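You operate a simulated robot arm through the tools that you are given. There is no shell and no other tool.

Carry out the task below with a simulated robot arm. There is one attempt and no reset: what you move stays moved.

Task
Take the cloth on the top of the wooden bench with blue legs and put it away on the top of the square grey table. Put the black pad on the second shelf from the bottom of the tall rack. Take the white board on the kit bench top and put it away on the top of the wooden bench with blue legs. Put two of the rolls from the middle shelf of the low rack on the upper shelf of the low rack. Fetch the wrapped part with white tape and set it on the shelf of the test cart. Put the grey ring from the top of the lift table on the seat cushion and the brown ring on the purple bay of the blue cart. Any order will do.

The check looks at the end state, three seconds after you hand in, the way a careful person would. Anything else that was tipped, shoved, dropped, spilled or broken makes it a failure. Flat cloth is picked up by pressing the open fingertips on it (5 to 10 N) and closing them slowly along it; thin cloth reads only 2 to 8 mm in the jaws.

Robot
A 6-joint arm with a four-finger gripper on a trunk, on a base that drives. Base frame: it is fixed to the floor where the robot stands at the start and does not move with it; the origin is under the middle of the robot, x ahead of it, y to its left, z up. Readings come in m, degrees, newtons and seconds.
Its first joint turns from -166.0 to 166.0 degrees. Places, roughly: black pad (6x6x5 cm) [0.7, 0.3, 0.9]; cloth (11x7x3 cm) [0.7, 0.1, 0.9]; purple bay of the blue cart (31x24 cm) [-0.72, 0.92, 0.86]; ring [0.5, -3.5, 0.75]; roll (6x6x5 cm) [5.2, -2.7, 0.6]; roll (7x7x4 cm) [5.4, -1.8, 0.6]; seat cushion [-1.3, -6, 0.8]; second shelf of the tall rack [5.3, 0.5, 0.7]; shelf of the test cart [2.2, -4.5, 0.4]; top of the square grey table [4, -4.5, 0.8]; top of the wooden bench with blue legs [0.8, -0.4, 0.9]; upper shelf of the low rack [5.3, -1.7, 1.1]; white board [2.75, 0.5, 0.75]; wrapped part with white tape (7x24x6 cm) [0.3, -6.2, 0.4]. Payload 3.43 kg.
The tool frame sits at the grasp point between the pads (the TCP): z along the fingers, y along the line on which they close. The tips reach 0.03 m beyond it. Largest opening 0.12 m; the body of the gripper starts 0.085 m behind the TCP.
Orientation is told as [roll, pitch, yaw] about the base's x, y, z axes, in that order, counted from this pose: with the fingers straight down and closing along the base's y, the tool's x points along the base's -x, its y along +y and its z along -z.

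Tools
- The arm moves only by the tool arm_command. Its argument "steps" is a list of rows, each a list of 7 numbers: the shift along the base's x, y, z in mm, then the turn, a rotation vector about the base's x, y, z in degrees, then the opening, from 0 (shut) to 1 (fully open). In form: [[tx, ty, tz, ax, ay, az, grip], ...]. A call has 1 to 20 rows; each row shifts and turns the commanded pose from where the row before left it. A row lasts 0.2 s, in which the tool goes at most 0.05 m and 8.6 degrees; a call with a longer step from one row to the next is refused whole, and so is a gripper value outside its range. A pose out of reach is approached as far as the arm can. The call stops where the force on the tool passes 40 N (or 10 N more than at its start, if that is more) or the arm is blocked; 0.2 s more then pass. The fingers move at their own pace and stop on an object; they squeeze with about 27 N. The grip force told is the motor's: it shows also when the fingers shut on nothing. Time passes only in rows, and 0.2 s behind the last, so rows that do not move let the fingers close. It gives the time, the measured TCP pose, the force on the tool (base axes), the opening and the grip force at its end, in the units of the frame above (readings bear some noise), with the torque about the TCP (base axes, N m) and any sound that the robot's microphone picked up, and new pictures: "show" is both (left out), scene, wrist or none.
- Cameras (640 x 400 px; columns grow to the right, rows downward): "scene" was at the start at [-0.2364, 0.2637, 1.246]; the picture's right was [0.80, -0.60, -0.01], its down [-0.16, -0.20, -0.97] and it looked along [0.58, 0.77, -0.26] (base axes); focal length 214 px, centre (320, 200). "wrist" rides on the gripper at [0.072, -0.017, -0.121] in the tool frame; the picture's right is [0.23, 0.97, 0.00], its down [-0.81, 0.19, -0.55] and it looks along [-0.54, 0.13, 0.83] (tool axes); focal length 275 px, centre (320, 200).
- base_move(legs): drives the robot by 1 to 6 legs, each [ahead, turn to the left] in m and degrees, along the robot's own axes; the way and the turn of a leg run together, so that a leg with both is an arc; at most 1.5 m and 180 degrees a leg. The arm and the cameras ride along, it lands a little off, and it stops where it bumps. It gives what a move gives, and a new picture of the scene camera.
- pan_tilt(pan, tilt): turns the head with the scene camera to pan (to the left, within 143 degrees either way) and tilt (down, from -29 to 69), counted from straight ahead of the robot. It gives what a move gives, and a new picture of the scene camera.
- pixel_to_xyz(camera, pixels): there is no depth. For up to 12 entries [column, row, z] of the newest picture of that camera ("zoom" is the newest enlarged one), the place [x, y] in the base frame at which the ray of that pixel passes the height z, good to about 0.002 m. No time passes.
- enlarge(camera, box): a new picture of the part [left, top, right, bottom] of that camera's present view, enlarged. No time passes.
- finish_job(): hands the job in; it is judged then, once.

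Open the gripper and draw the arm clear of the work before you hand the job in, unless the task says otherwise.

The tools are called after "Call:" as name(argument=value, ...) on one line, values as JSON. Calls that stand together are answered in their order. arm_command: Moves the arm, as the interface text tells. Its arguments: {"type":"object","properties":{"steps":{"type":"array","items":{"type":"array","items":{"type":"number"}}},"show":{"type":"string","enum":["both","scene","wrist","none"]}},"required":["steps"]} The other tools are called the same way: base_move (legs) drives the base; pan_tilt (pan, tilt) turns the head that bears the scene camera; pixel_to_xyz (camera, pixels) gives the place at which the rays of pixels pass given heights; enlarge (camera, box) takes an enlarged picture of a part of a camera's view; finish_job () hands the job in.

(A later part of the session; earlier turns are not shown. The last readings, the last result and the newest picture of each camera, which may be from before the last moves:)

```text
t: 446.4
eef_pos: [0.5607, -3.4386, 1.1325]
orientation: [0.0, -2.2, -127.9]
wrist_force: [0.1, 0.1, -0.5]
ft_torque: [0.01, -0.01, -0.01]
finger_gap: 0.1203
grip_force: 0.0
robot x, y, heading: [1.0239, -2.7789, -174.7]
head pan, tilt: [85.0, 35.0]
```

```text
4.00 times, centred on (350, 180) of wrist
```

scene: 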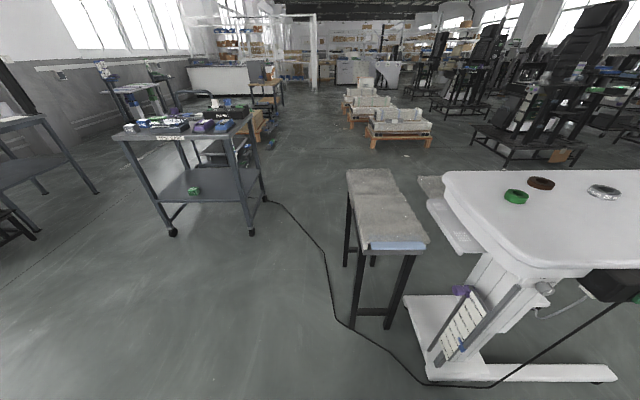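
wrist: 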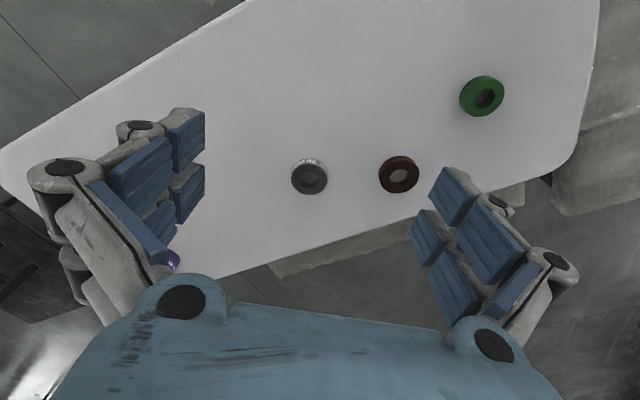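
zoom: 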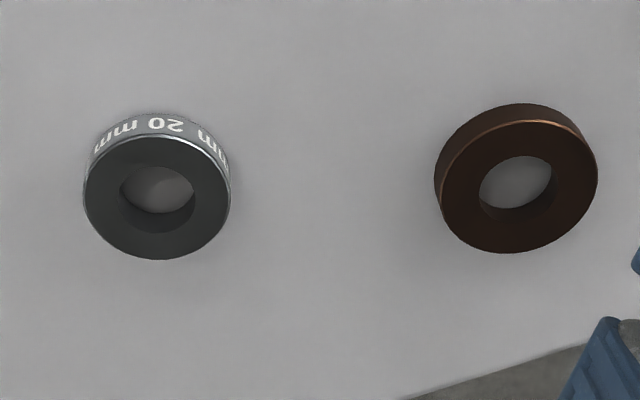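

Grey ring ≈(0.477,-3.572), Ø≈6 cm, 2 cm high. I move above it to z≈0.96.

Call:
arm_command(steps=[[-14, -22, -28, 0, 0, 0, 0.85], [-14, -22, -28, 0, 0, 0, 0.85], [-14, -22, -28, 0, 0, 0, 0.85], [-14, -22, -28, 0, 0, 0, 0.85], [-14, -22, -28, 0, 0, 0, 0.85], [-13, -22, -28, 0, 0, 0, 0.85], [0, 0, 0, 0, 0, 0, 0.85]], show="wrist")

```text
t: 448.0
eef_pos: [0.4827, -3.5723, 0.9648]
orientation: [0.0, -2.1, -127.9]
wrist_force: [0.9, -0.2, 0.4]
ft_torque: [0.02, 0.04, 0.02]
finger_gap: 0.1021
grip_force: 0.0
robot x, y, heading: [1.0247, -2.7783, -174.7]
head pan, tilt: [85.0, 35.0]
```

wrist: 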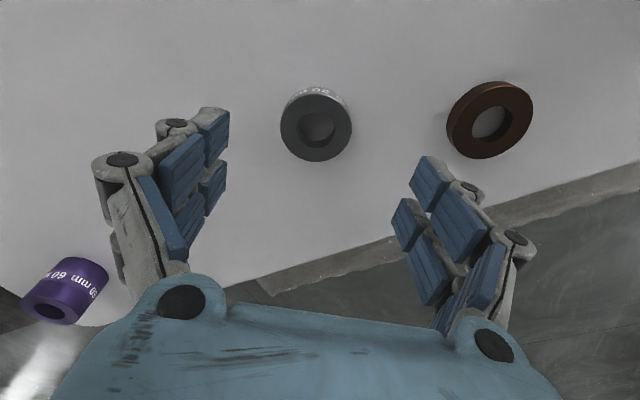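

Call:
pixel_to_xyz(camera="wrist", pixels=[[316, 127, 0.86], [316, 127, 0.84], [316, 127, 0.82], [281, 127, 0.86], [352, 127, 0.86], [316, 95, 0.86], [316, 161, 0.86], [498, 120, 0.86], [498, 120, 0.84]])

```text
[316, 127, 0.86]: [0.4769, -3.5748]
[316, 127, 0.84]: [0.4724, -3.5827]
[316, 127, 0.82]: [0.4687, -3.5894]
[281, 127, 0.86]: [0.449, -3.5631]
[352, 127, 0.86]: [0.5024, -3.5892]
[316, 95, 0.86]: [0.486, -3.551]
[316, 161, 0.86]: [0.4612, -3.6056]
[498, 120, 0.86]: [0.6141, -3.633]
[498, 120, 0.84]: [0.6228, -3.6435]
```

Ring top confirmed z≈0.86, centre (0.4765,-3.574). I descend to TCP z≈0.894.

Call:
arm_command(steps=[[-6, -2, -25, 0, 0, 0, 0.8], [0, 0, -25, 0, 0, 0, 0.8], [0, 0, -15, 0, 0, 0, 0.75], [0, 0, -6, 0, 0, 0, 0.75], [0, 0, 0, 0, 0, 0, 0.75]], show="wrist")

```text
t: 449.2
eef_pos: [0.4742, -3.5747, 0.892]
orientation: [0.1, -2.2, -127.9]
wrist_force: [0.9, -0.5, 0.2]
ft_torque: [-0.04, -0.04, 0.02]
finger_gap: 0.09
grip_force: 0.0
robot x, y, heading: [1.0241, -2.7793, -174.9]
head pan, tilt: [85.0, 35.0]
```

wrist: 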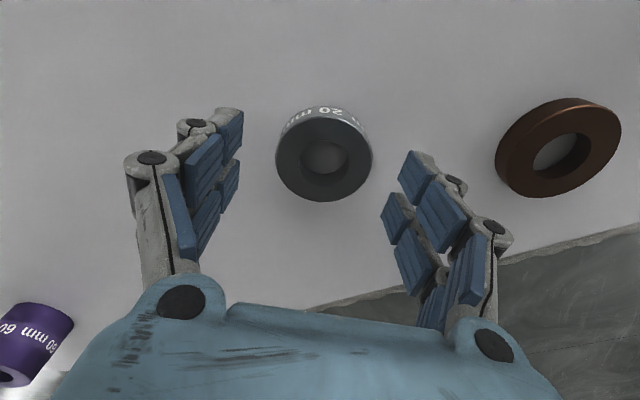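

Ring centred between the fingers. Closing slowly.

Call:
arm_command(steps=[[0, 0, 0, 0, 0, 0, 0.65], [0, 0, 0, 0, 0, 0, 0.58], [0, 0, 0, 0, 0, 0, 0.52], [0, 0, 0, 0, 0, 0, 0.46], [0, 0, 0, 0, 0, 0, 0.38], [0, 0, 0, 0, 0, 0, 0.3], [0, 0, 0, 0, 0, 0, 0.3]], show="wrist")

```text
t: 450.8
eef_pos: [0.4728, -3.5739, 0.8918]
orientation: [0.0, -2.0, -127.9]
wrist_force: [0.2, 0.2, 0.1]
ft_torque: [0.01, 0.02, -0.02]
finger_gap: 0.0361
grip_force: 0.1
robot x, y, heading: [1.0161, -2.7782, -174.9]
head pan, tilt: [85.0, 35.0]
```

wrist: 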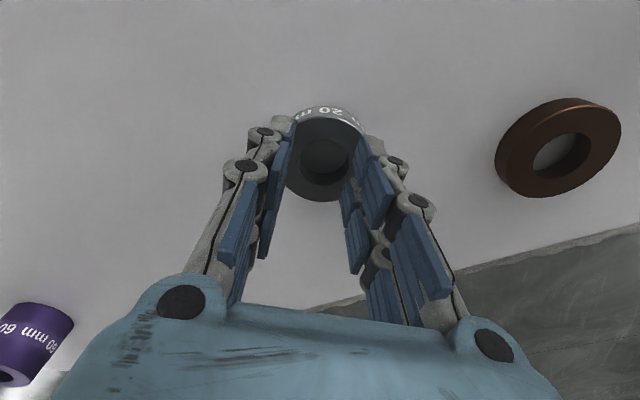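

The fingers closed above the ring (gap 0.036), so the tips must go lower. I reopen and lower 14 mm.

Call:
arm_command(steps=[[0, 0, 2, 0, 0, 0, 0.75], [0, 0, 0, 0, 0, 0, 0.75], [0, 0, 0, 0, 0, 0, 0.75], [2, 0, -6, 0, 0, 0, 0.75], [0, 0, -5, 0, 0, 0, 0.75], [0, 0, -5, 0, 0, 0, 0.75], [0, 0, 0, 0, 0, 0, 0.75]], show="wrist")

```text
t: 452.4
eef_pos: [0.4751, -3.5726, 0.8796]
orientation: [0.0, -2.1, -128.0]
wrist_force: [0.3, -0.1, 0.2]
ft_torque: [0.04, 0.0, 0.04]
finger_gap: 0.0901
grip_force: 0.0
robot x, y, heading: [1.0205, -2.7808, -174.7]
head pan, tilt: [85.0, 35.0]
```

wrist: 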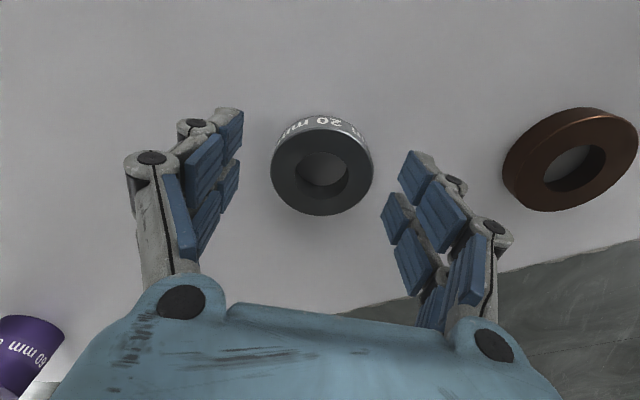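

Ring undisturbed. I lower a few more mm, checking force.

Call:
arm_command(steps=[[0, 0, -3, 0, 0, 0, 0.75], [0, 0, -3, 0, 0, 0, 0.75], [0, 0, 0, 0, 0, 0, 0.75]], show="none")

Call:
arm_command(steps=[[0, 0, -2, 0, 0, 0, 0.75], [0, 0, 0, 0, 0, 0, 0.75]], show="none")

```text
t: 453.2
eef_pos: [0.4766, -3.5728, 0.873]
orientation: [0.0, -2.1, -127.9]
wrist_force: [0.4, 0.0, 0.7]
ft_torque: [0.01, -0.03, 0.02]
finger_gap: 0.0901
grip_force: 0.1
robot x, y, heading: [1.0198, -2.7793, -174.8]
head pan, tilt: [85.0, 35.0]
```

```text
t: 453.8
eef_pos: [0.4758, -3.5733, 0.8711]
orientation: [0.0, -2.1, -127.9]
wrist_force: [-0.4, -0.2, 0.0]
ft_torque: [0.02, 0.01, 0.02]
finger_gap: 0.09
grip_force: 0.0
robot x, y, heading: [1.0233, -2.7789, -174.9]
head pan, tilt: [85.0, 35.0]
```

Call:
arm_command(steps=[[0, 0, -2, 0, 0, 0, 0.75], [0, 0, -2, 0, 0, 0, 0.75], [0, 0, 0, 0, 0, 0, 0.75]], show="none")

Call:
arm_command(steps=[[0, 0, -2, 0, 0, 0, 0.75], [0, 0, 0, 0, 0, 0, 0.75]], show="wrist")

```text
t: 454.6
eef_pos: [0.4752, -3.5739, 0.8666]
orientation: [0.0, -2.1, -127.9]
wrist_force: [-0.8, 0.3, 0.0]
ft_torque: [-0.01, 0.01, 0.03]
finger_gap: 0.0901
grip_force: 0.0
robot x, y, heading: [1.022, -2.7756, -174.8]
head pan, tilt: [85.0, 35.0]
```

```text
t: 455.2
eef_pos: [0.4749, -3.5741, 0.8655]
orientation: [0.0, -2.1, -127.9]
wrist_force: [-0.2, 0.8, -0.5]
ft_torque: [-0.03, 0.0, 0.01]
finger_gap: 0.09
grip_force: 0.1
robot x, y, heading: [1.0174, -2.7769, -174.6]
head pan, tilt: [85.0, 35.0]
```

wrist: 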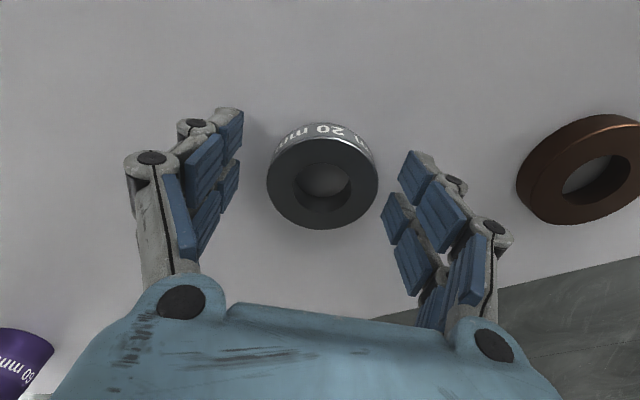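

The ring top sits just under TCP height; the tips extend when closing, so I raise to z≈0.873 and close.

Call:
arm_command(steps=[[0, 0, 4, 0, 0, 0, 0.75], [0, 0, 4, 0, 0, 0, 0.68], [0, 0, 0, 0, 0, 0, 0.6], [0, 0, 0, 0, 0, 0, 0.54], [0, 0, 0, 0, 0, 0, 0.48], [0, 0, 0, 0, 0, 0, 0.42], [0, 0, 0, 0, 0, 0, 0.36], [0, 0, 0, 0, 0, 0, 0.36]], show="wrist")

```text
t: 457.0
eef_pos: [0.4759, -3.574, 0.8736]
orientation: [-0.1, -2.3, -127.9]
wrist_force: [0.0, -1.7, 4.9]
ft_torque: [-0.07, 0.14, -0.02]
finger_gap: 0.0591
grip_force: 27.0
robot x, y, heading: [1.0204, -2.7797, -174.8]
head pan, tilt: [85.0, 35.0]
```

wrist: 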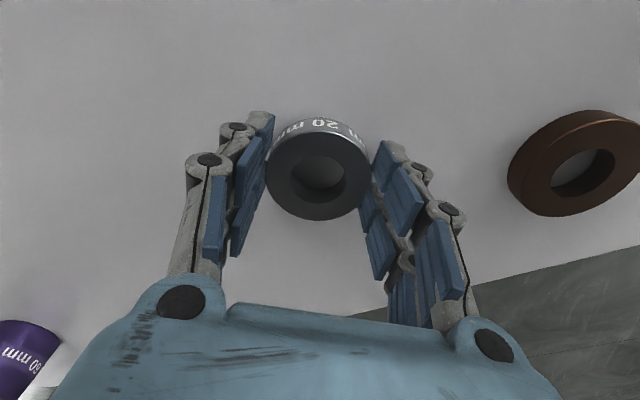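

Gripped the grey ring (gap 0.059, 27 N). Lifting.

Call:
arm_command(steps=[[0, 0, 6, 0, 0, 0, 0.3], [0, 0, 12, 0, 0, 0, 0.3], [0, 0, 20, 0, 0, 0, 0.3], [0, 0, 30, 0, 0, 0, 0.3], [0, 0, 40, 0, 0, 0, 0.3], [0, 0, 40, 0, 0, 0, 0.3], [0, 0, 40, 0, 0, 0, 0.3], [0, 0, 40, 0, 0, 0, 0.3], [0, 0, 30, 0, 0, 0, 0.3], [0, 0, 0, 0, 0, 0, 0.3]], show="wrist")

```text
t: 459.2
eef_pos: [0.4753, -3.5732, 1.1299]
orientation: [0.1, -2.1, -127.9]
wrist_force: [-0.5, 0.0, -1.0]
ft_torque: [0.03, -0.03, 0.02]
finger_gap: 0.0594
grip_force: 26.4
robot x, y, heading: [1.0216, -2.7765, -174.7]
head pan, tilt: [85.0, 35.0]
```

wrist: 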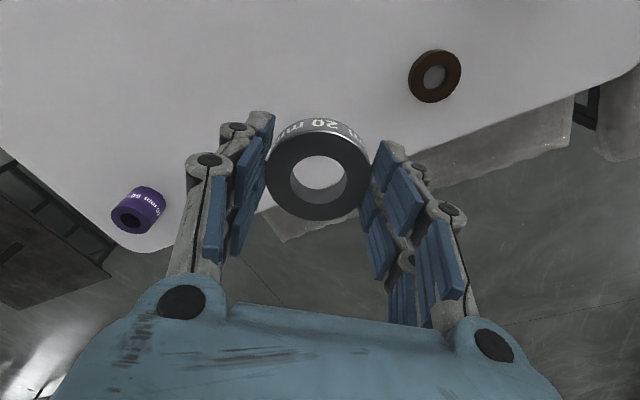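

The ring hangs level. I bring the arm back to the front for driving.

Call:
arm_command(steps=[[9, 45, 3, 0, 0, -3.2, 0.3], [9, 45, 3, 0, 0, -3.2, 0.3], [9, 45, 3, 0, 0, -3.2, 0.3], [9, 45, 3, 0, 0, -3.2, 0.3], [9, 45, 3, 0, 0, -3.2, 0.3], [9, 45, 3, 0, 0, -3.2, 0.3], [9, 45, 3, 0, 0, -3.2, 0.3], [9, 45, 3, 0, 0, -3.2, 0.3], [9, 45, 3, 0, 0, -3.2, 0.3], [9, 45, 3, 0, 0, -3.2, 0.3], [9, 45, 3, 0, 0, -3.2, 0.3], [9, 45, 3, 0, 0, -3.2, 0.3], [9, 45, 3, 0, 0, -3.2, 0.3], [9, 45, 3, 0, 0, -3.2, 0.3], [9, 45, 3, 0, 0, -3.2, 0.3], [9, 40, 3, 0, 0, -3.2, 0.3], [0, 0, 0, 0, 0, 0, 0.3]], show="none")

Call:
base_move(legs=[[0, -5.3], [0.85, 0], [0.75, 0]])

Call:
pan_tilt(pan=80, tilt=25)

```text
t: 462.8
eef_pos: [0.6193, -2.8589, 1.1777]
orientation: [0.0, -2.1, -178.9]
wrist_force: [0.8, 0.5, -1.4]
ft_torque: [0.02, 0.02, -0.01]
finger_gap: 0.0593
grip_force: 27.0
robot x, y, heading: [1.0205, -2.7744, -175.0]
head pan, tilt: [85.0, 35.0]
```

```text
t: 471.7
eef_pos: [-0.9922, -2.826, 1.1775]
orientation: [0.0, -2.1, 175.8]
wrist_force: [0.1, -0.5, -0.1]
ft_torque: [-0.03, -0.01, -0.01]
finger_gap: 0.0593
grip_force: 26.7
robot x, y, heading: [-0.5862, -2.7795, -179.7]
head pan, tilt: [85.0, 35.0]
```

scene: 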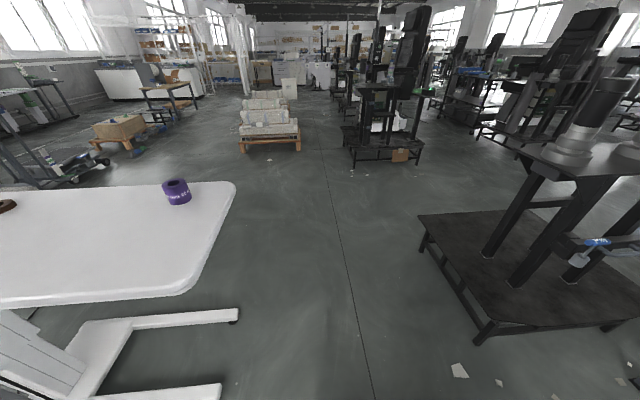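

```text
t: 472.4
eef_pos: [-0.9807, -2.8253, 1.1822]
orientation: [0.1, -2.8, 175.9]
wrist_force: [0.2, -0.2, -1.1]
ft_torque: [0.02, 0.01, 0.01]
finger_gap: 0.059
grip_force: 27.0
robot x, y, heading: [-0.5893, -2.7791, -179.8]
head pan, tilt: [80.0, 25.0]
```

scene: 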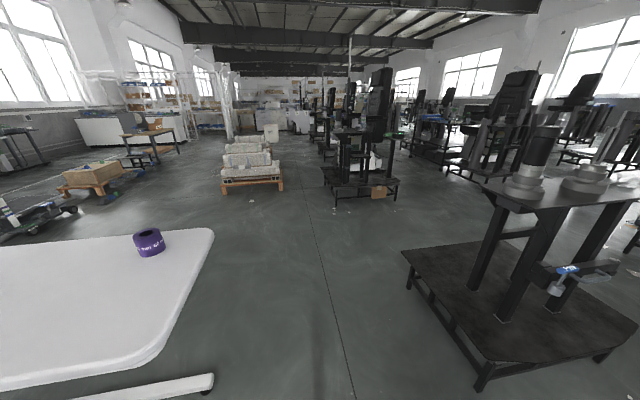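

The aisle between the lift table and the black stand is visible. Measuring the limits and the seat machine and pallet ahead.

Call:
pixel_to_xyz(camera="scene", pixels=[[409, 290, 0], [480, 386, 0], [211, 383, 0], [213, 232, 0.84], [160, 350, 0.84], [335, 207, 0], [398, 199, 0], [325, 183, 0], [224, 192, 0], [283, 190, 0], [405, 252, 0.2], [390, 250, 0.2]])

Call:
enlarge(camera="scene", box=[200, 60, 440, 220])

```text
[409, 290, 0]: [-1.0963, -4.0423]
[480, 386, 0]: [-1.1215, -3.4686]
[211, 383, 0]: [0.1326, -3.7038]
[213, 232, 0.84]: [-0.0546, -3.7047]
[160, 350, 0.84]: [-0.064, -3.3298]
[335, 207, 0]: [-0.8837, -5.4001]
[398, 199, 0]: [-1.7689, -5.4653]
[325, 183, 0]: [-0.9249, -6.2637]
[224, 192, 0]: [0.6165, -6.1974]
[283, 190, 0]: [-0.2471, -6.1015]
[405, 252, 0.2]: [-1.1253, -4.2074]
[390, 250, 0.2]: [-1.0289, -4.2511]
```

```text
2.50 times, centred on (320, 140) of scene
```

zoom: 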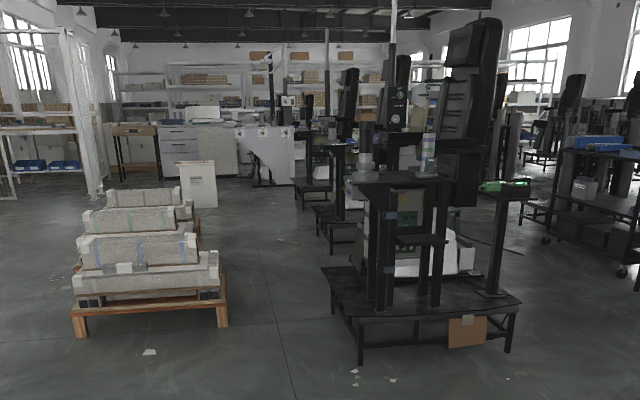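

The aisle centre at x≈-0.57 is clear (table edge -0.06, stand -1.05). I turn to face -y and drive down to y≈-4.7.

Call:
base_move(legs=[[0, 89.8], [1.0, 0], [0.9, 0]])

Call:
pan_tilt(pan=-25, tilt=15)

```text
t: 486.4
eef_pos: [-0.5676, -5.083, 1.182]
orientation: [0.2, -2.8, -95.3]
wrist_force: [0.1, 0.2, -0.3]
ft_torque: [0.0, -0.04, -0.03]
finger_gap: 0.0584
grip_force: 27.1
robot x, y, heading: [-0.6018, -4.688, -91.1]
head pan, tilt: [80.0, 25.0]
```

scene: 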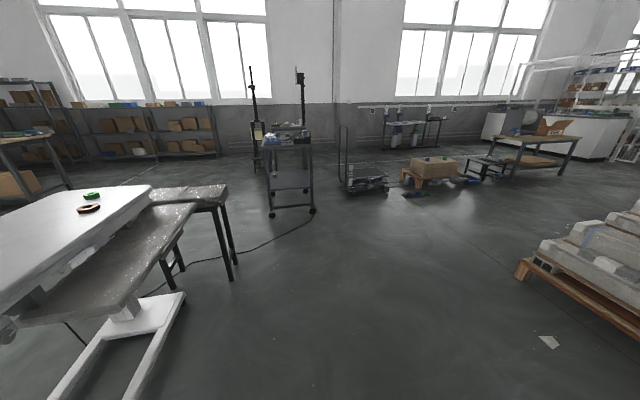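

```text
t: 488.2
eef_pos: [-0.5681, -5.0701, 1.1863]
orientation: [0.1, -3.4, -95.3]
wrist_force: [-0.3, 0.1, -1.4]
ft_torque: [0.0, 0.0, 0.0]
finger_gap: 0.0587
grip_force: 27.1
robot x, y, heading: [-0.6026, -4.6878, -90.9]
head pan, tilt: [-25.0, 15.0]
```

scene: 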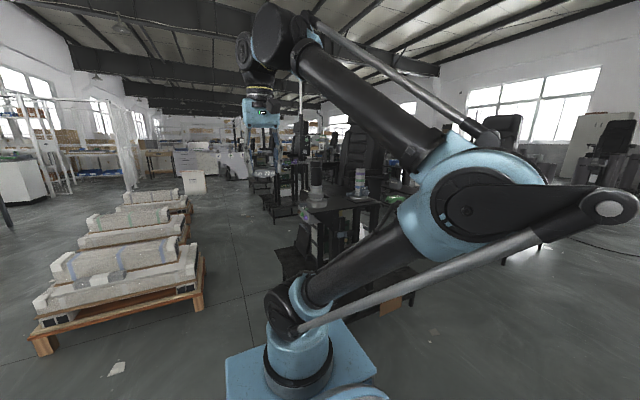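

The pallet is at left with the part at (105,277); the seat is behind the arm. Zooming both.

Call:
enlarge(camera="scene", box=[20, 180, 220, 360])

Call:
enlarge(camera="scene", box=[260, 100, 440, 280])

Call:
pixel_to_xyz(camera="scene", pixels=[[50, 352, 0], [200, 308, 0], [107, 278, 0.4], [107, 278, 0.45], [75, 285, 0.4], [135, 272, 0.4]])

```text
2.22 times, centred on (120, 270) of scene
```

zoom: 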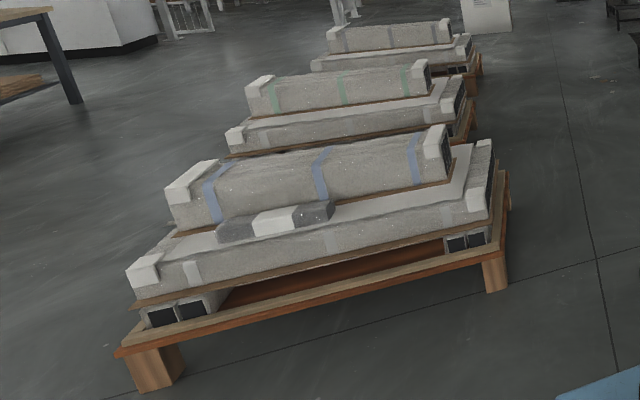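

```text
2.22 times, centred on (350, 190) of scene
```

zoom: 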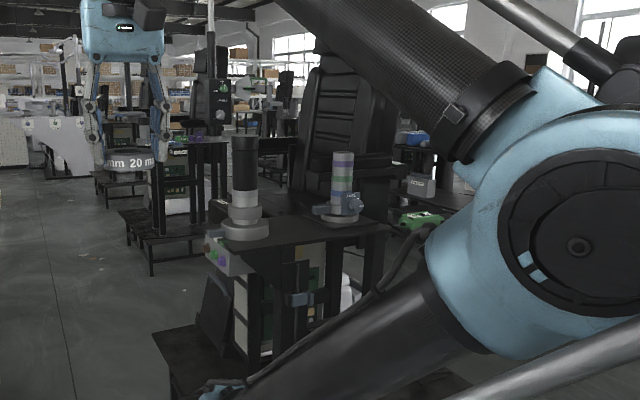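

```text
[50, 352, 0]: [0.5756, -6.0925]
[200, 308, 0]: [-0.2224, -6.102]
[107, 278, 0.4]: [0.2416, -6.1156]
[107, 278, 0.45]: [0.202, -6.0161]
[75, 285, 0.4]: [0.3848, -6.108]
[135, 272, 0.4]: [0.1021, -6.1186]
```

The part lies along x at about (0.24,-6.115, 0.4). I move nearer to the seat: to about (-0.44,-5.42), keeping clear of the platform edge x≈-0.88.

Call:
base_move(legs=[[0, 13], [0.74, 0], [0, -12]])

Call:
pan_tilt(pan=-60, tilt=20)

```text
t: 494.1
eef_pos: [-0.4043, -5.8014, 1.187]
orientation: [0.2, -3.5, -94.3]
wrist_force: [-0.2, 0.1, -0.8]
ft_torque: [-0.04, 0.02, 0.01]
finger_gap: 0.0582
grip_force: 27.1
robot x, y, heading: [-0.4504, -5.4185, -89.9]
head pan, tilt: [-25.0, 15.0]
```

scene: 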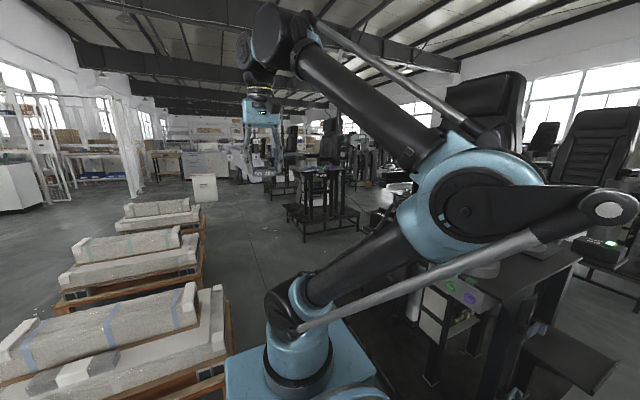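

```text
t: 495.1
eef_pos: [-0.4075, -5.7861, 1.1919]
orientation: [0.3, -4.2, -94.3]
wrist_force: [-0.1, -0.2, -1.8]
ft_torque: [0.0, -0.03, -0.03]
finger_gap: 0.0583
grip_force: 27.1
robot x, y, heading: [-0.4457, -5.4193, -89.7]
head pan, tilt: [-60.0, 20.0]
```

scene: 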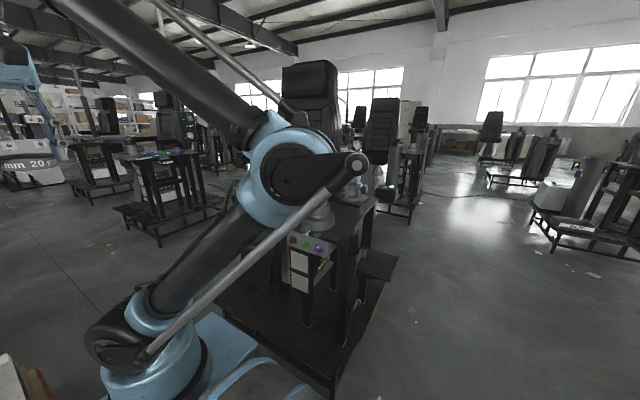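

The arm blocks the head camera, so I swing the hand toward the seat side a bit, raising it, to look with the wrist camera.

Call:
arm_command(steps=[[-38, -4, 12, 0, 0, -5, 0.3], [-38, -2, 12, 0, 0, -5, 0.3], [-38, 0, 12, 0, 0, -5, 0.3], [-36, 4, 12, 0, 0, -5, 0.3], [-36, 8, 10, 0, 0, -5, 0.3], [-34, 12, 8, 0, 0, -5, 0.3], [-32, 16, 5, 0, 0, -5, 0.3], [0, 0, 0, 0, 0, 0, 0.3]])

```text
t: 496.9
eef_pos: [-0.657, -5.7547, 1.2657]
orientation: [0.2, -4.2, -129.3]
wrist_force: [-0.7, 0.3, -2.1]
ft_torque: [-0.04, 0.02, 0.04]
finger_gap: 0.0585
grip_force: 27.1
robot x, y, heading: [-0.45, -5.42, -89.7]
head pan, tilt: [-60.0, 20.0]
```

scene: 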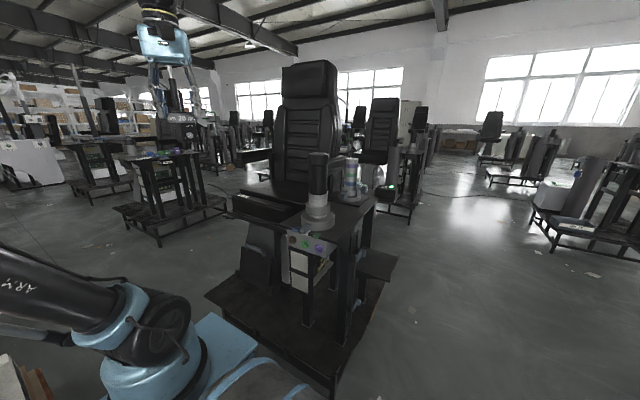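
wrist: 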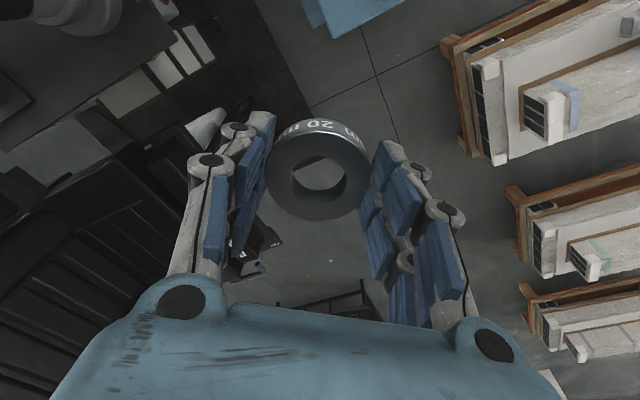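

Now the seat is well visible: cushion at (270,195) below the backrest, pots at (320,200). Zooming.

Call:
enlarge(camera="scene", box=[200, 130, 400, 290])

Call:
pixel_to_xyz(camera="scene", pixels=[[270, 195, 0.8], [240, 205, 0.8], [290, 185, 0.8], [320, 225, 0.8], [352, 205, 0.8], [340, 395, 0], [208, 300, 0.2], [232, 200, 0.8]])

```text
2.50 times, centred on (300, 210) of scene
```

zoom: 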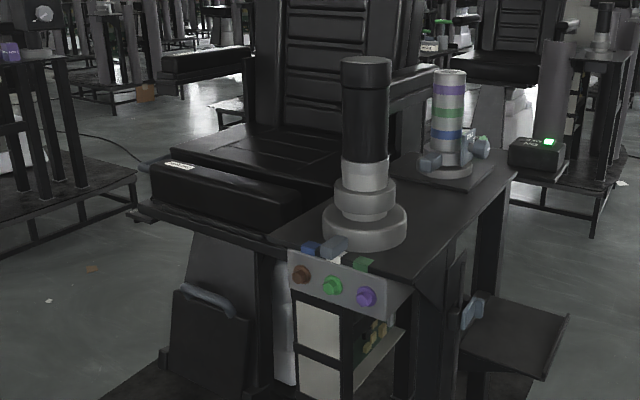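

```text
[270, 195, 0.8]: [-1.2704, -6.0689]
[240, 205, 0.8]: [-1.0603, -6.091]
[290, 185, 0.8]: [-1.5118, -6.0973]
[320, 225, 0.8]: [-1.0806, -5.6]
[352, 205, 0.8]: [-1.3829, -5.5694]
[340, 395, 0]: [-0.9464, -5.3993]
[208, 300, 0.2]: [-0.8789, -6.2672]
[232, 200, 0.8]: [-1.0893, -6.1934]
```

I move the hand further toward the seat with yaw turned to face it, staying above the pot (top ≈1.11), to get a wrist view of the cushion.

Call:
arm_command(steps=[[-30, -10, 10, 0, 0, -3, 0.3], [-30, -10, 8, 0, 0, -3, 0.3], [-30, -10, 5, 0, 0, -3, 0.3], [-30, -10, 5, 0, 0, -3, 0.3], [-30, -10, 0, 0, 0, -3, 0.3], [-30, -10, 0, 0, 0, -3, 0.3], [0, 0, 0, 0, 0, 0, 0.3]])

```text
t: 498.5
eef_pos: [-0.8373, -5.8136, 1.2919]
orientation: [0.3, -4.2, -147.3]
wrist_force: [0.6, 0.4, -0.6]
ft_torque: [0.05, 0.0, -0.02]
finger_gap: 0.0585
grip_force: 26.8
robot x, y, heading: [-0.4513, -5.4208, -89.6]
head pan, tilt: [-60.0, 20.0]
```

scene: 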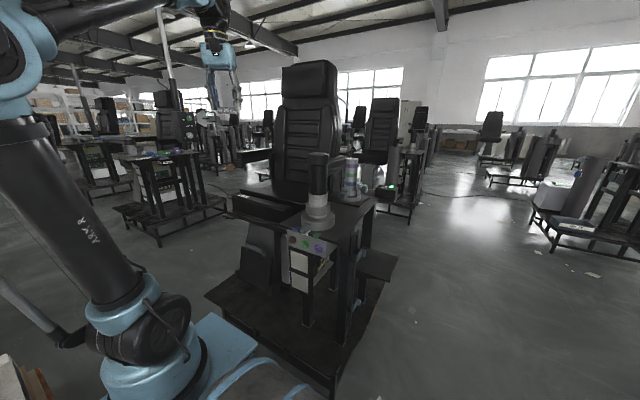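
wrist: 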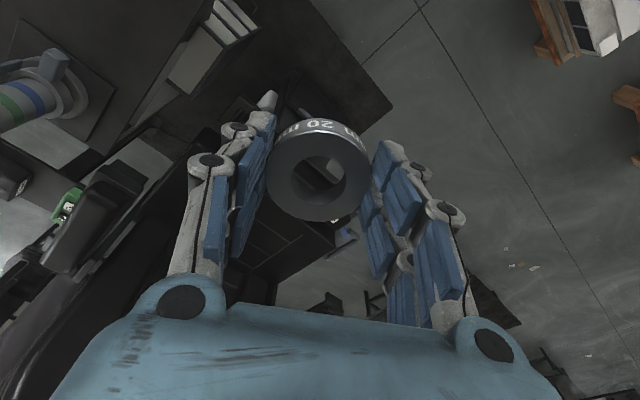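

Call:
enlarge(camera="wrist", box=[100, 60, 420, 310])

Call:
enlarge(camera="scene", box=[220, 170, 320, 250])

```text
1.60 times, centred on (260, 185) of wrist
```

zoom: 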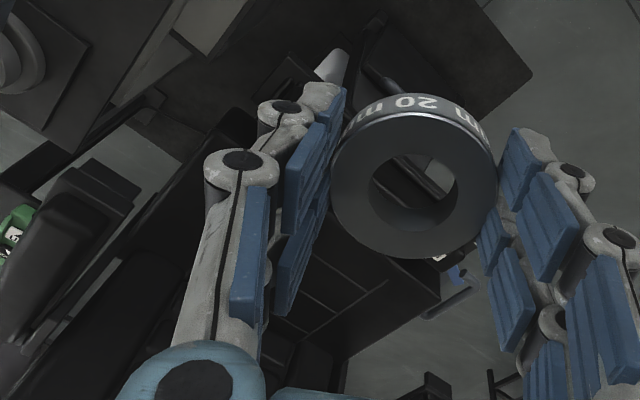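

```text
5.00 times, centred on (270, 210) of scene
```

zoom: 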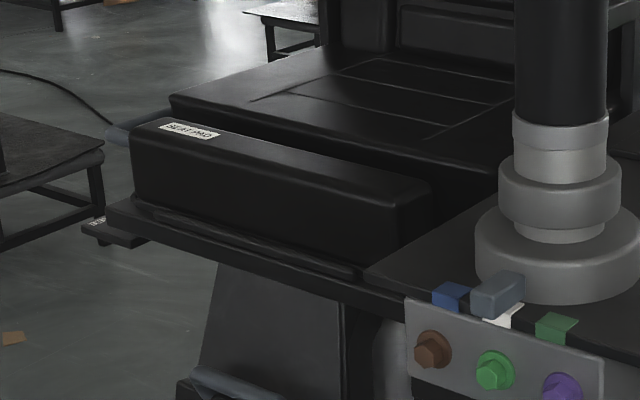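

A label is on the black bar; I zoom further to read it.

Call:
enlarge(camera="scene", box=[240, 188, 280, 208])

Call:
pixel_to_xyz(camera="scene", pixels=[[243, 196, 0.85], [301, 212, 0.85], [296, 203, 0.85], [250, 193, 0.85], [252, 190, 0.8], [285, 181, 0.8], [320, 190, 0.8], [300, 205, 0.8]])

```text
16.00 times, centred on (260, 198) of scene
```

zoom: 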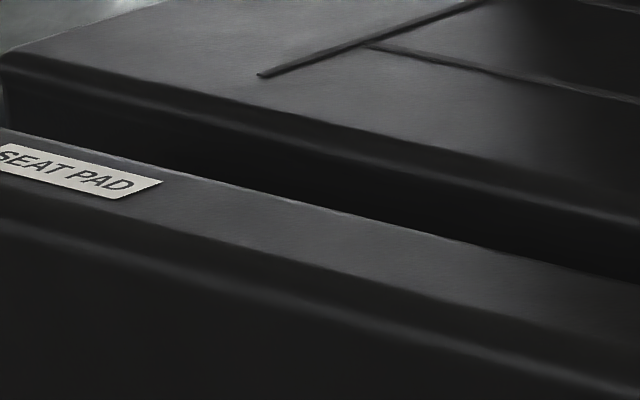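

```text
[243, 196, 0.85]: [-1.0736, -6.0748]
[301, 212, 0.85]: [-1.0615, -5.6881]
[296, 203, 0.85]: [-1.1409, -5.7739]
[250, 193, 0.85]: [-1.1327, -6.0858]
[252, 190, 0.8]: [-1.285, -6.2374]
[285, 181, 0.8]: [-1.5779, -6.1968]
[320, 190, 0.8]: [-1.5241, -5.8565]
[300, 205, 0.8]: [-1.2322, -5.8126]
```

The bar is a separate "SEAT PAD"; the cushion proper lies behind it, x≈-1.23…-1.6, y≈-5.8…-6.24. I move the base 0.1 m further south to bring it in reach for a vertical tool.

Call:
base_move(legs=[[0.1, 0]])

```text
t: 499.6
eef_pos: [-0.8366, -5.9117, 1.2909]
orientation: [0.2, -4.1, -147.3]
wrist_force: [0.8, 0.5, -1.4]
ft_torque: [-0.02, -0.03, 0.0]
finger_gap: 0.0582
grip_force: 27.3
robot x, y, heading: [-0.4461, -5.5187, -89.8]
head pan, tilt: [-60.0, 20.0]
```

scene: 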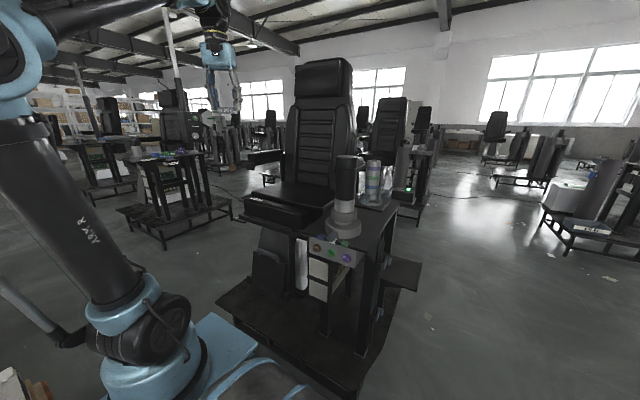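

I zoom to triangulate the cushion corners and bar height with the shifted camera.

Call:
enlarge(camera="scene", box=[230, 170, 350, 260])

Call:
pixel_to_xyz(camera="zoom", pixels=[[160, 95, 0.8], [160, 95, 0.75], [160, 95, 0.85], [345, 62, 0.8], [110, 125, 0.85], [370, 180, 0.8], [300, 110, 0.8]])

```text
4.44 times, centred on (290, 215) of scene
```

zoom: 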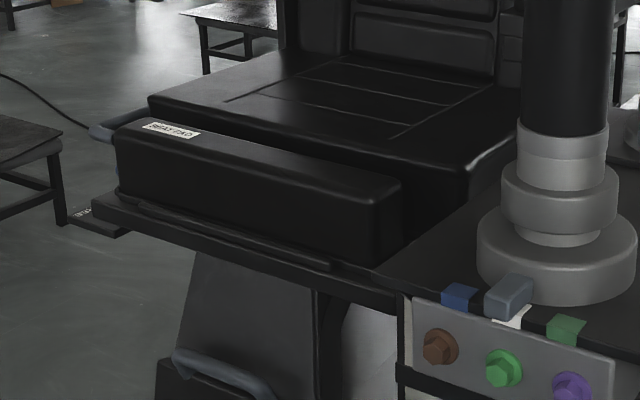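

```text
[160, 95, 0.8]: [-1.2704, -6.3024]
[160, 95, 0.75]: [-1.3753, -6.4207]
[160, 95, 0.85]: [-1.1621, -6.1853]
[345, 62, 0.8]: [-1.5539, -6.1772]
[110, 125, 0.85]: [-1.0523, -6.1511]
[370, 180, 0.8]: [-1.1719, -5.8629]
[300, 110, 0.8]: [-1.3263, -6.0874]
```

I bring the hand over the front part of the seat at z≈1.22 for a wrist view from above.

Call:
arm_command(steps=[[-44, 8, -10, 0, 0, 0, 0.3], [-44, 8, -12, 0, 0, 0, 0.3], [-44, 8, -12, 0, 0, 0, 0.3], [-44, 8, -12, 0, 0, 0, 0.3], [-44, 8, -12, 0, 0, 0, 0.3], [-43, 8, -12, 0, 0, 0, 0.3], [0, 0, 0, 0, 0, 0, 0.3]])

Call:
enlarge(camera="wrist", box=[60, 0, 580, 325])

```text
t: 501.2
eef_pos: [-1.0997, -5.848, 1.2234]
orientation: [0.9, -4.6, -147.3]
wrist_force: [0.9, -1.2, -1.1]
ft_torque: [0.0, 0.03, -0.02]
finger_gap: 0.0579
grip_force: 26.7
robot x, y, heading: [-0.4458, -5.5148, -90.1]
head pan, tilt: [-60.0, 20.0]
```

scene: 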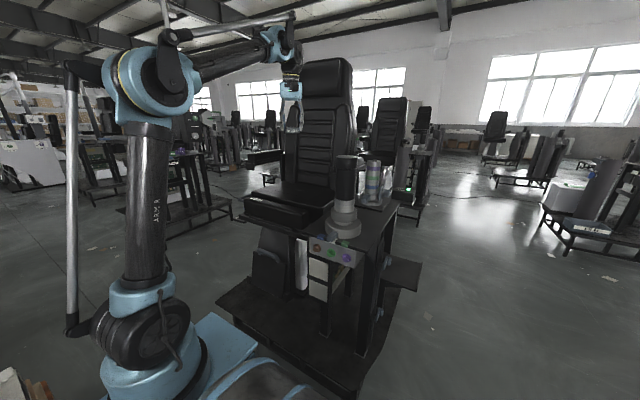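
wrist: 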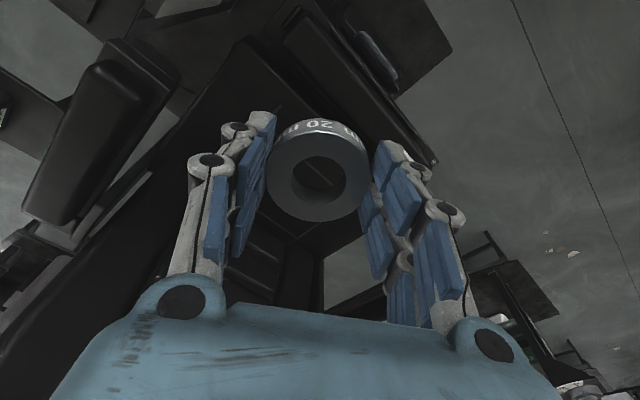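

```text
1.23 times, centred on (320, 162) of wrist
```

zoom: 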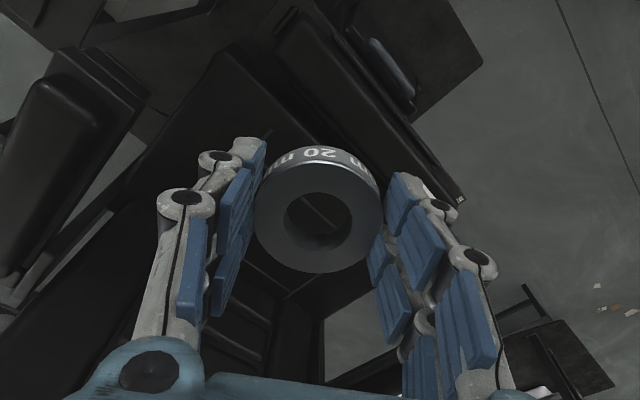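

I query cushion NE corner (245,42), the bar's ends and the visible far edge in the wrist view.

Call:
pixel_to_xyz(camera="wrist", pixels=[[245, 42, 0.8], [245, 42, 0.75], [245, 42, 0.85], [285, 40, 0.85], [415, 160, 0.85], [325, 25, 0.85], [435, 165, 0.8], [330, 255, 0.8], [367, 235, 0.8], [110, 210, 0.8]])

```text
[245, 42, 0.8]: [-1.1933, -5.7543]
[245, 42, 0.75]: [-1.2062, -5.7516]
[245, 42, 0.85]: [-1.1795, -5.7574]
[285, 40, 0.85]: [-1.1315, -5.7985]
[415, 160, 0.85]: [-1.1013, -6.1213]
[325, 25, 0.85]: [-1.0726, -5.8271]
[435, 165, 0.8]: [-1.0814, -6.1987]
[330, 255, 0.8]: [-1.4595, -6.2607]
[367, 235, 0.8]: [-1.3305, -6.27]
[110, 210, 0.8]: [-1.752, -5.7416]
```

Cushion spans x -1.19…-1.6, y -5.755…-6.27; the pad bar ends at x≈-1.13. I go to (-1.31,-5.96) and lower to z≈0.95, straightening the tool.

Call:
arm_command(steps=[[-23, -12, -30, 0.36, -0.37, 0, 0.3], [-23, -12, -30, 0.36, -0.37, 0, 0.3], [-23, -12, -30, 0.36, -0.37, 0, 0.3], [-23, -12, -30, 0.36, -0.37, 0, 0.3], [-23, -12, -30, 0.36, -0.37, 0, 0.3], [-23, -12, -30, 0.36, -0.37, 0, 0.3], [-23, -12, -30, 0.36, -0.37, 0, 0.3], [-23, -12, -30, 0.36, -0.37, 0, 0.3], [-23, -12, -30, 0.36, -0.37, 0, 0.3], [0, 0, 0, 0, 0, 0, 0.3]])

```text
t: 503.4
eef_pos: [-1.3091, -5.9524, 0.9526]
orientation: [-0.2, -0.2, -147.3]
wrist_force: [0.1, 0.5, -0.7]
ft_torque: [0.01, -0.01, 0.01]
finger_gap: 0.0583
grip_force: 26.8
robot x, y, heading: [-0.4466, -5.5202, -89.8]
head pan, tilt: [-60.0, 20.0]
```

scene: 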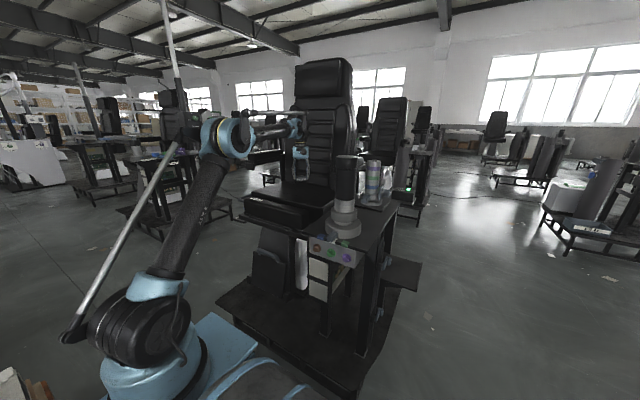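
wrist: 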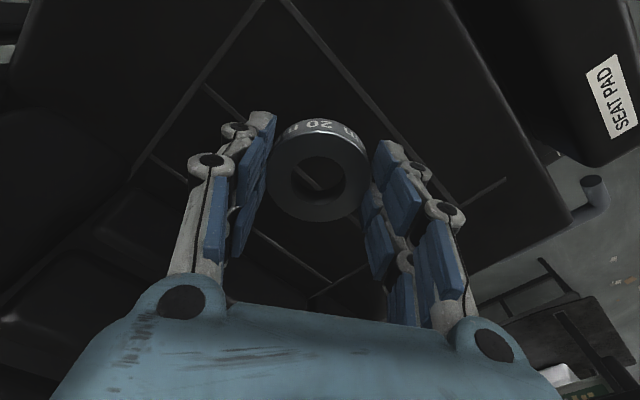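

The stitched cushion is right below the ring. Lowering stepwise toward contact.

Call:
arm_command(steps=[[0, 0, -20, 0, 0, 0, 0.3], [0, 0, -20, 0, 0, 0, 0.3], [0, 0, -12, 0, 0, 0, 0.3], [0, 0, -8, 0, 0, 0, 0.3], [0, 0, 0, 0, 0, 0, 0.3]], show="wrist")

```text
t: 504.6
eef_pos: [-1.308, -5.9533, 0.896]
orientation: [-0.2, -0.1, -147.3]
wrist_force: [0.7, 0.3, -1.0]
ft_torque: [-0.04, 0.01, -0.01]
finger_gap: 0.058
grip_force: 27.2
robot x, y, heading: [-0.4507, -5.5194, -90.0]
head pan, tilt: [-60.0, 20.0]
```

wrist: 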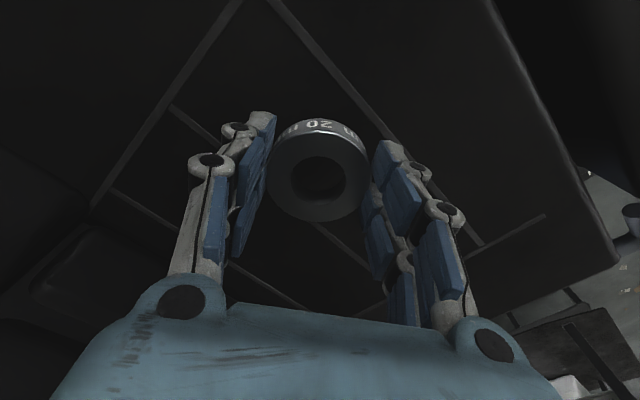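

Call:
arm_command(steps=[[0, 0, -6, 0, 0, 0, 0.3], [0, 0, -6, 0, 0, 0, 0.3], [0, 0, 0, 0, 0, 0, 0.3]], show="none")

Call:
arm_command(steps=[[0, 0, -4, 0, 0, 0, 0.3], [0, 0, -4, 0, 0, 0, 0.3], [0, 0, 0, 0, 0, 0, 0.3]], show="none")

Call:
arm_command(steps=[[0, 0, -4, 0, 0, 0, 0.3], [0, 0, -4, 0, 0, 0, 0.3], [0, 0, 0, 0, 0, 0, 0.3]], show="wrist")

```text
t: 505.4
eef_pos: [-1.3066, -5.9534, 0.8836]
orientation: [-0.2, -0.1, -147.3]
wrist_force: [-0.6, -0.3, -1.1]
ft_torque: [0.0, 0.02, 0.05]
finger_gap: 0.0581
grip_force: 26.6
robot x, y, heading: [-0.4505, -5.5176, -89.7]
head pan, tilt: [-60.0, 20.0]
```

```text
t: 506.2
eef_pos: [-1.3075, -5.9538, 0.8765]
orientation: [-0.2, -0.1, -147.4]
wrist_force: [-0.2, -0.5, -2.1]
ft_torque: [-0.04, 0.02, 0.02]
finger_gap: 0.0579
grip_force: 27.4
robot x, y, heading: [-0.4468, -5.5158, -89.9]
head pan, tilt: [-60.0, 20.0]
```

```text
t: 507.0
eef_pos: [-1.305, -5.9525, 0.8698]
orientation: [-0.2, -0.1, -147.3]
wrist_force: [4.3, 3.7, 20.0]
ft_torque: [0.0, 0.05, -0.17]
finger_gap: 0.0574
grip_force: 27.2
robot x, y, heading: [-0.4501, -5.5156, -90.0]
head pan, tilt: [-60.0, 20.0]
```

wrist: 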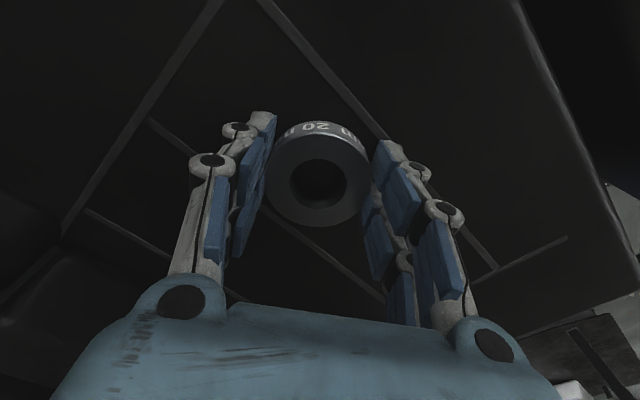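

Contact (20 N) at z=0.870. I relieve 2 mm and open slowly.

Call:
arm_command(steps=[[0, 0, 2, 0, 0, 0, 0.45], [0, 0, 0, 0, 0, 0, 0.5], [0, 0, 0, 0, 0, 0, 0.55], [0, 0, 0, 0, 0, 0, 0.62], [0, 0, 0, 0, 0, 0, 0.7], [0, 0, 0, 0, 0, 0, 0.7]], show="wrist")

```text
t: 508.4
eef_pos: [-1.3092, -5.9553, 0.87]
orientation: [-0.2, -0.1, -147.2]
wrist_force: [0.1, -0.1, 0.3]
ft_torque: [0.01, 0.01, -0.01]
finger_gap: 0.0841
grip_force: 0.1
robot x, y, heading: [-0.4475, -5.5167, -89.8]
head pan, tilt: [-60.0, 20.0]
```

wrist: 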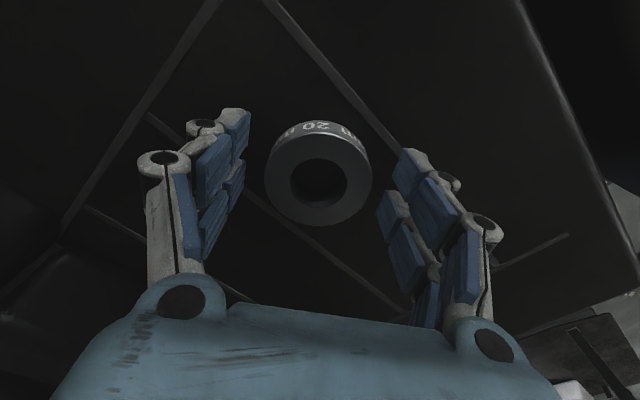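

The ring lies on the cushion. I raise straight up and come back clear of the chair.

Call:
arm_command(steps=[[0, 0, 12, 0, 0, 0, 0.7], [0, 0, 30, 0, 0, 0, 0.7], [0, 0, 45, 0, 0, 0, 0.7], [0, 0, 45, 0, 0, 0, 0.7], [0, 0, 45, 0, 0, 0, 0.7], [12, 6, 45, 0, 0, 0, 0.7], [25, 13, 40, 0, 0, 0, 0.7], [30, 15, 35, 0, 0, 0, 0.7], [40, 20, 10, 0, 0, 0, 0.7], [40, 20, 5, 0, 0, 0, 0.7], [40, 20, 0, 0, 0, 0, 0.7], [45, 10, 0, 0, 0, 4, 0.7], [45, 0, 0, 0, 0, 4, 0.7], [45, -10, 0, 0, 0, 4, 0.7], [45, -15, 0, 0, 0, 4, 0.7], [45, -18, 0, 0, 0, 4, 0.7], [45, -18, 0, 0, 0, 4, 0.7], [45, -15, 0, 0, 0, 4, 0.7], [0, 0, 0, 0, 0, 0, 0.7]])

```text
t: 512.4
eef_pos: [-0.8058, -5.9267, 1.1799]
orientation: [-0.2, 0.1, -119.2]
wrist_force: [0.7, -0.2, 0.2]
ft_torque: [-0.01, -0.01, 0.0]
finger_gap: 0.0844
grip_force: 0.0
robot x, y, heading: [-0.4452, -5.5177, -90.0]
head pan, tilt: [-60.0, 20.0]
```

scene: 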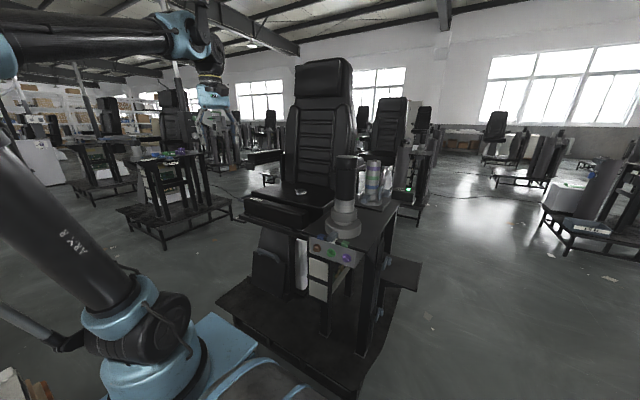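
wrist: 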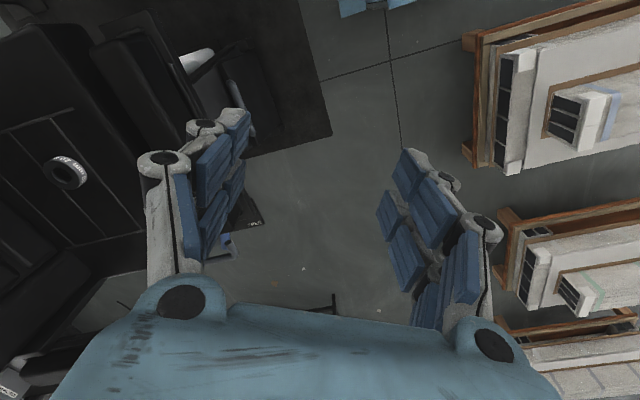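

The grey ring is seen on the cushion at (65,172). Now I swing to the wrapped part on the pallet, turning the tool so that it closes along y.

Call:
arm_command(steps=[[45, -3, 0, 0, 0, 6, 0.9], [45, -3, 0, 0, 0, 6, 0.9], [45, -3, 0, 0, 0, 6, 0.9], [45, -3, 0, 0, 0, 6, 0.9], [45, -3, 0, 0, 0, 6, 0.9], [45, -3, 0, 0, 0, 6, 0.9], [45, -3, 0, 0, 0, 6, 0.9], [45, -3, 0, 0, 0, 6, 0.9], [45, -3, 0, 0, 0, 6, 0.9], [45, -3, 0, 0, 0, 6, 0.9], [45, 0, 0, 0, 0, 6, 0.9], [45, 0, 0, 0, 0, 6, 0.9], [45, 0, 0, 0, 0, 6, 0.9], [45, 0, 0, 0, 0, 6, 0.9], [45, 0, 0, 0, 0, 6, 0.9], [45, 0, 0, 0, 0, 6, 0.9], [45, 0, 0, 0, 0, 6, 0.9], [45, 0, 0, 0, 0, 6, 0.9], [45, 0, 0, 0, 0, 6, 0.9], [45, 0, 0, 0, 0, 5, 0.9]])

```text
t: 516.6
eef_pos: [0.0992, -5.9547, 1.1786]
orientation: [-0.1, -0.1, -0.1]
wrist_force: [-0.2, 0.3, 0.5]
ft_torque: [-0.03, -0.05, -0.01]
finger_gap: 0.1081
grip_force: 0.0
robot x, y, heading: [-0.4486, -5.5228, -90.1]
head pan, tilt: [-60.0, 20.0]
```

scene: 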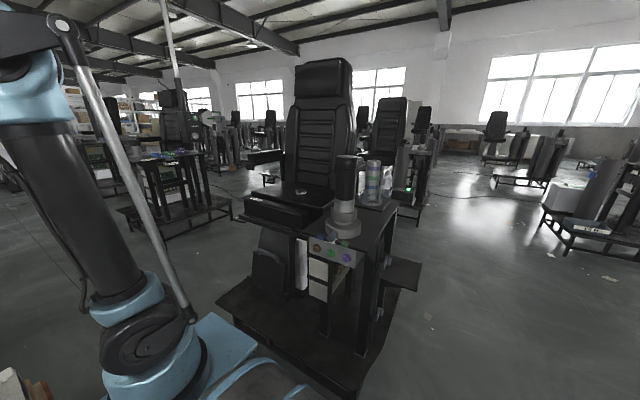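
wrist: 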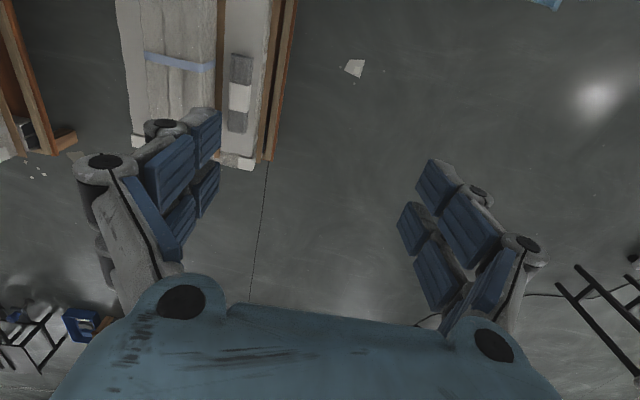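

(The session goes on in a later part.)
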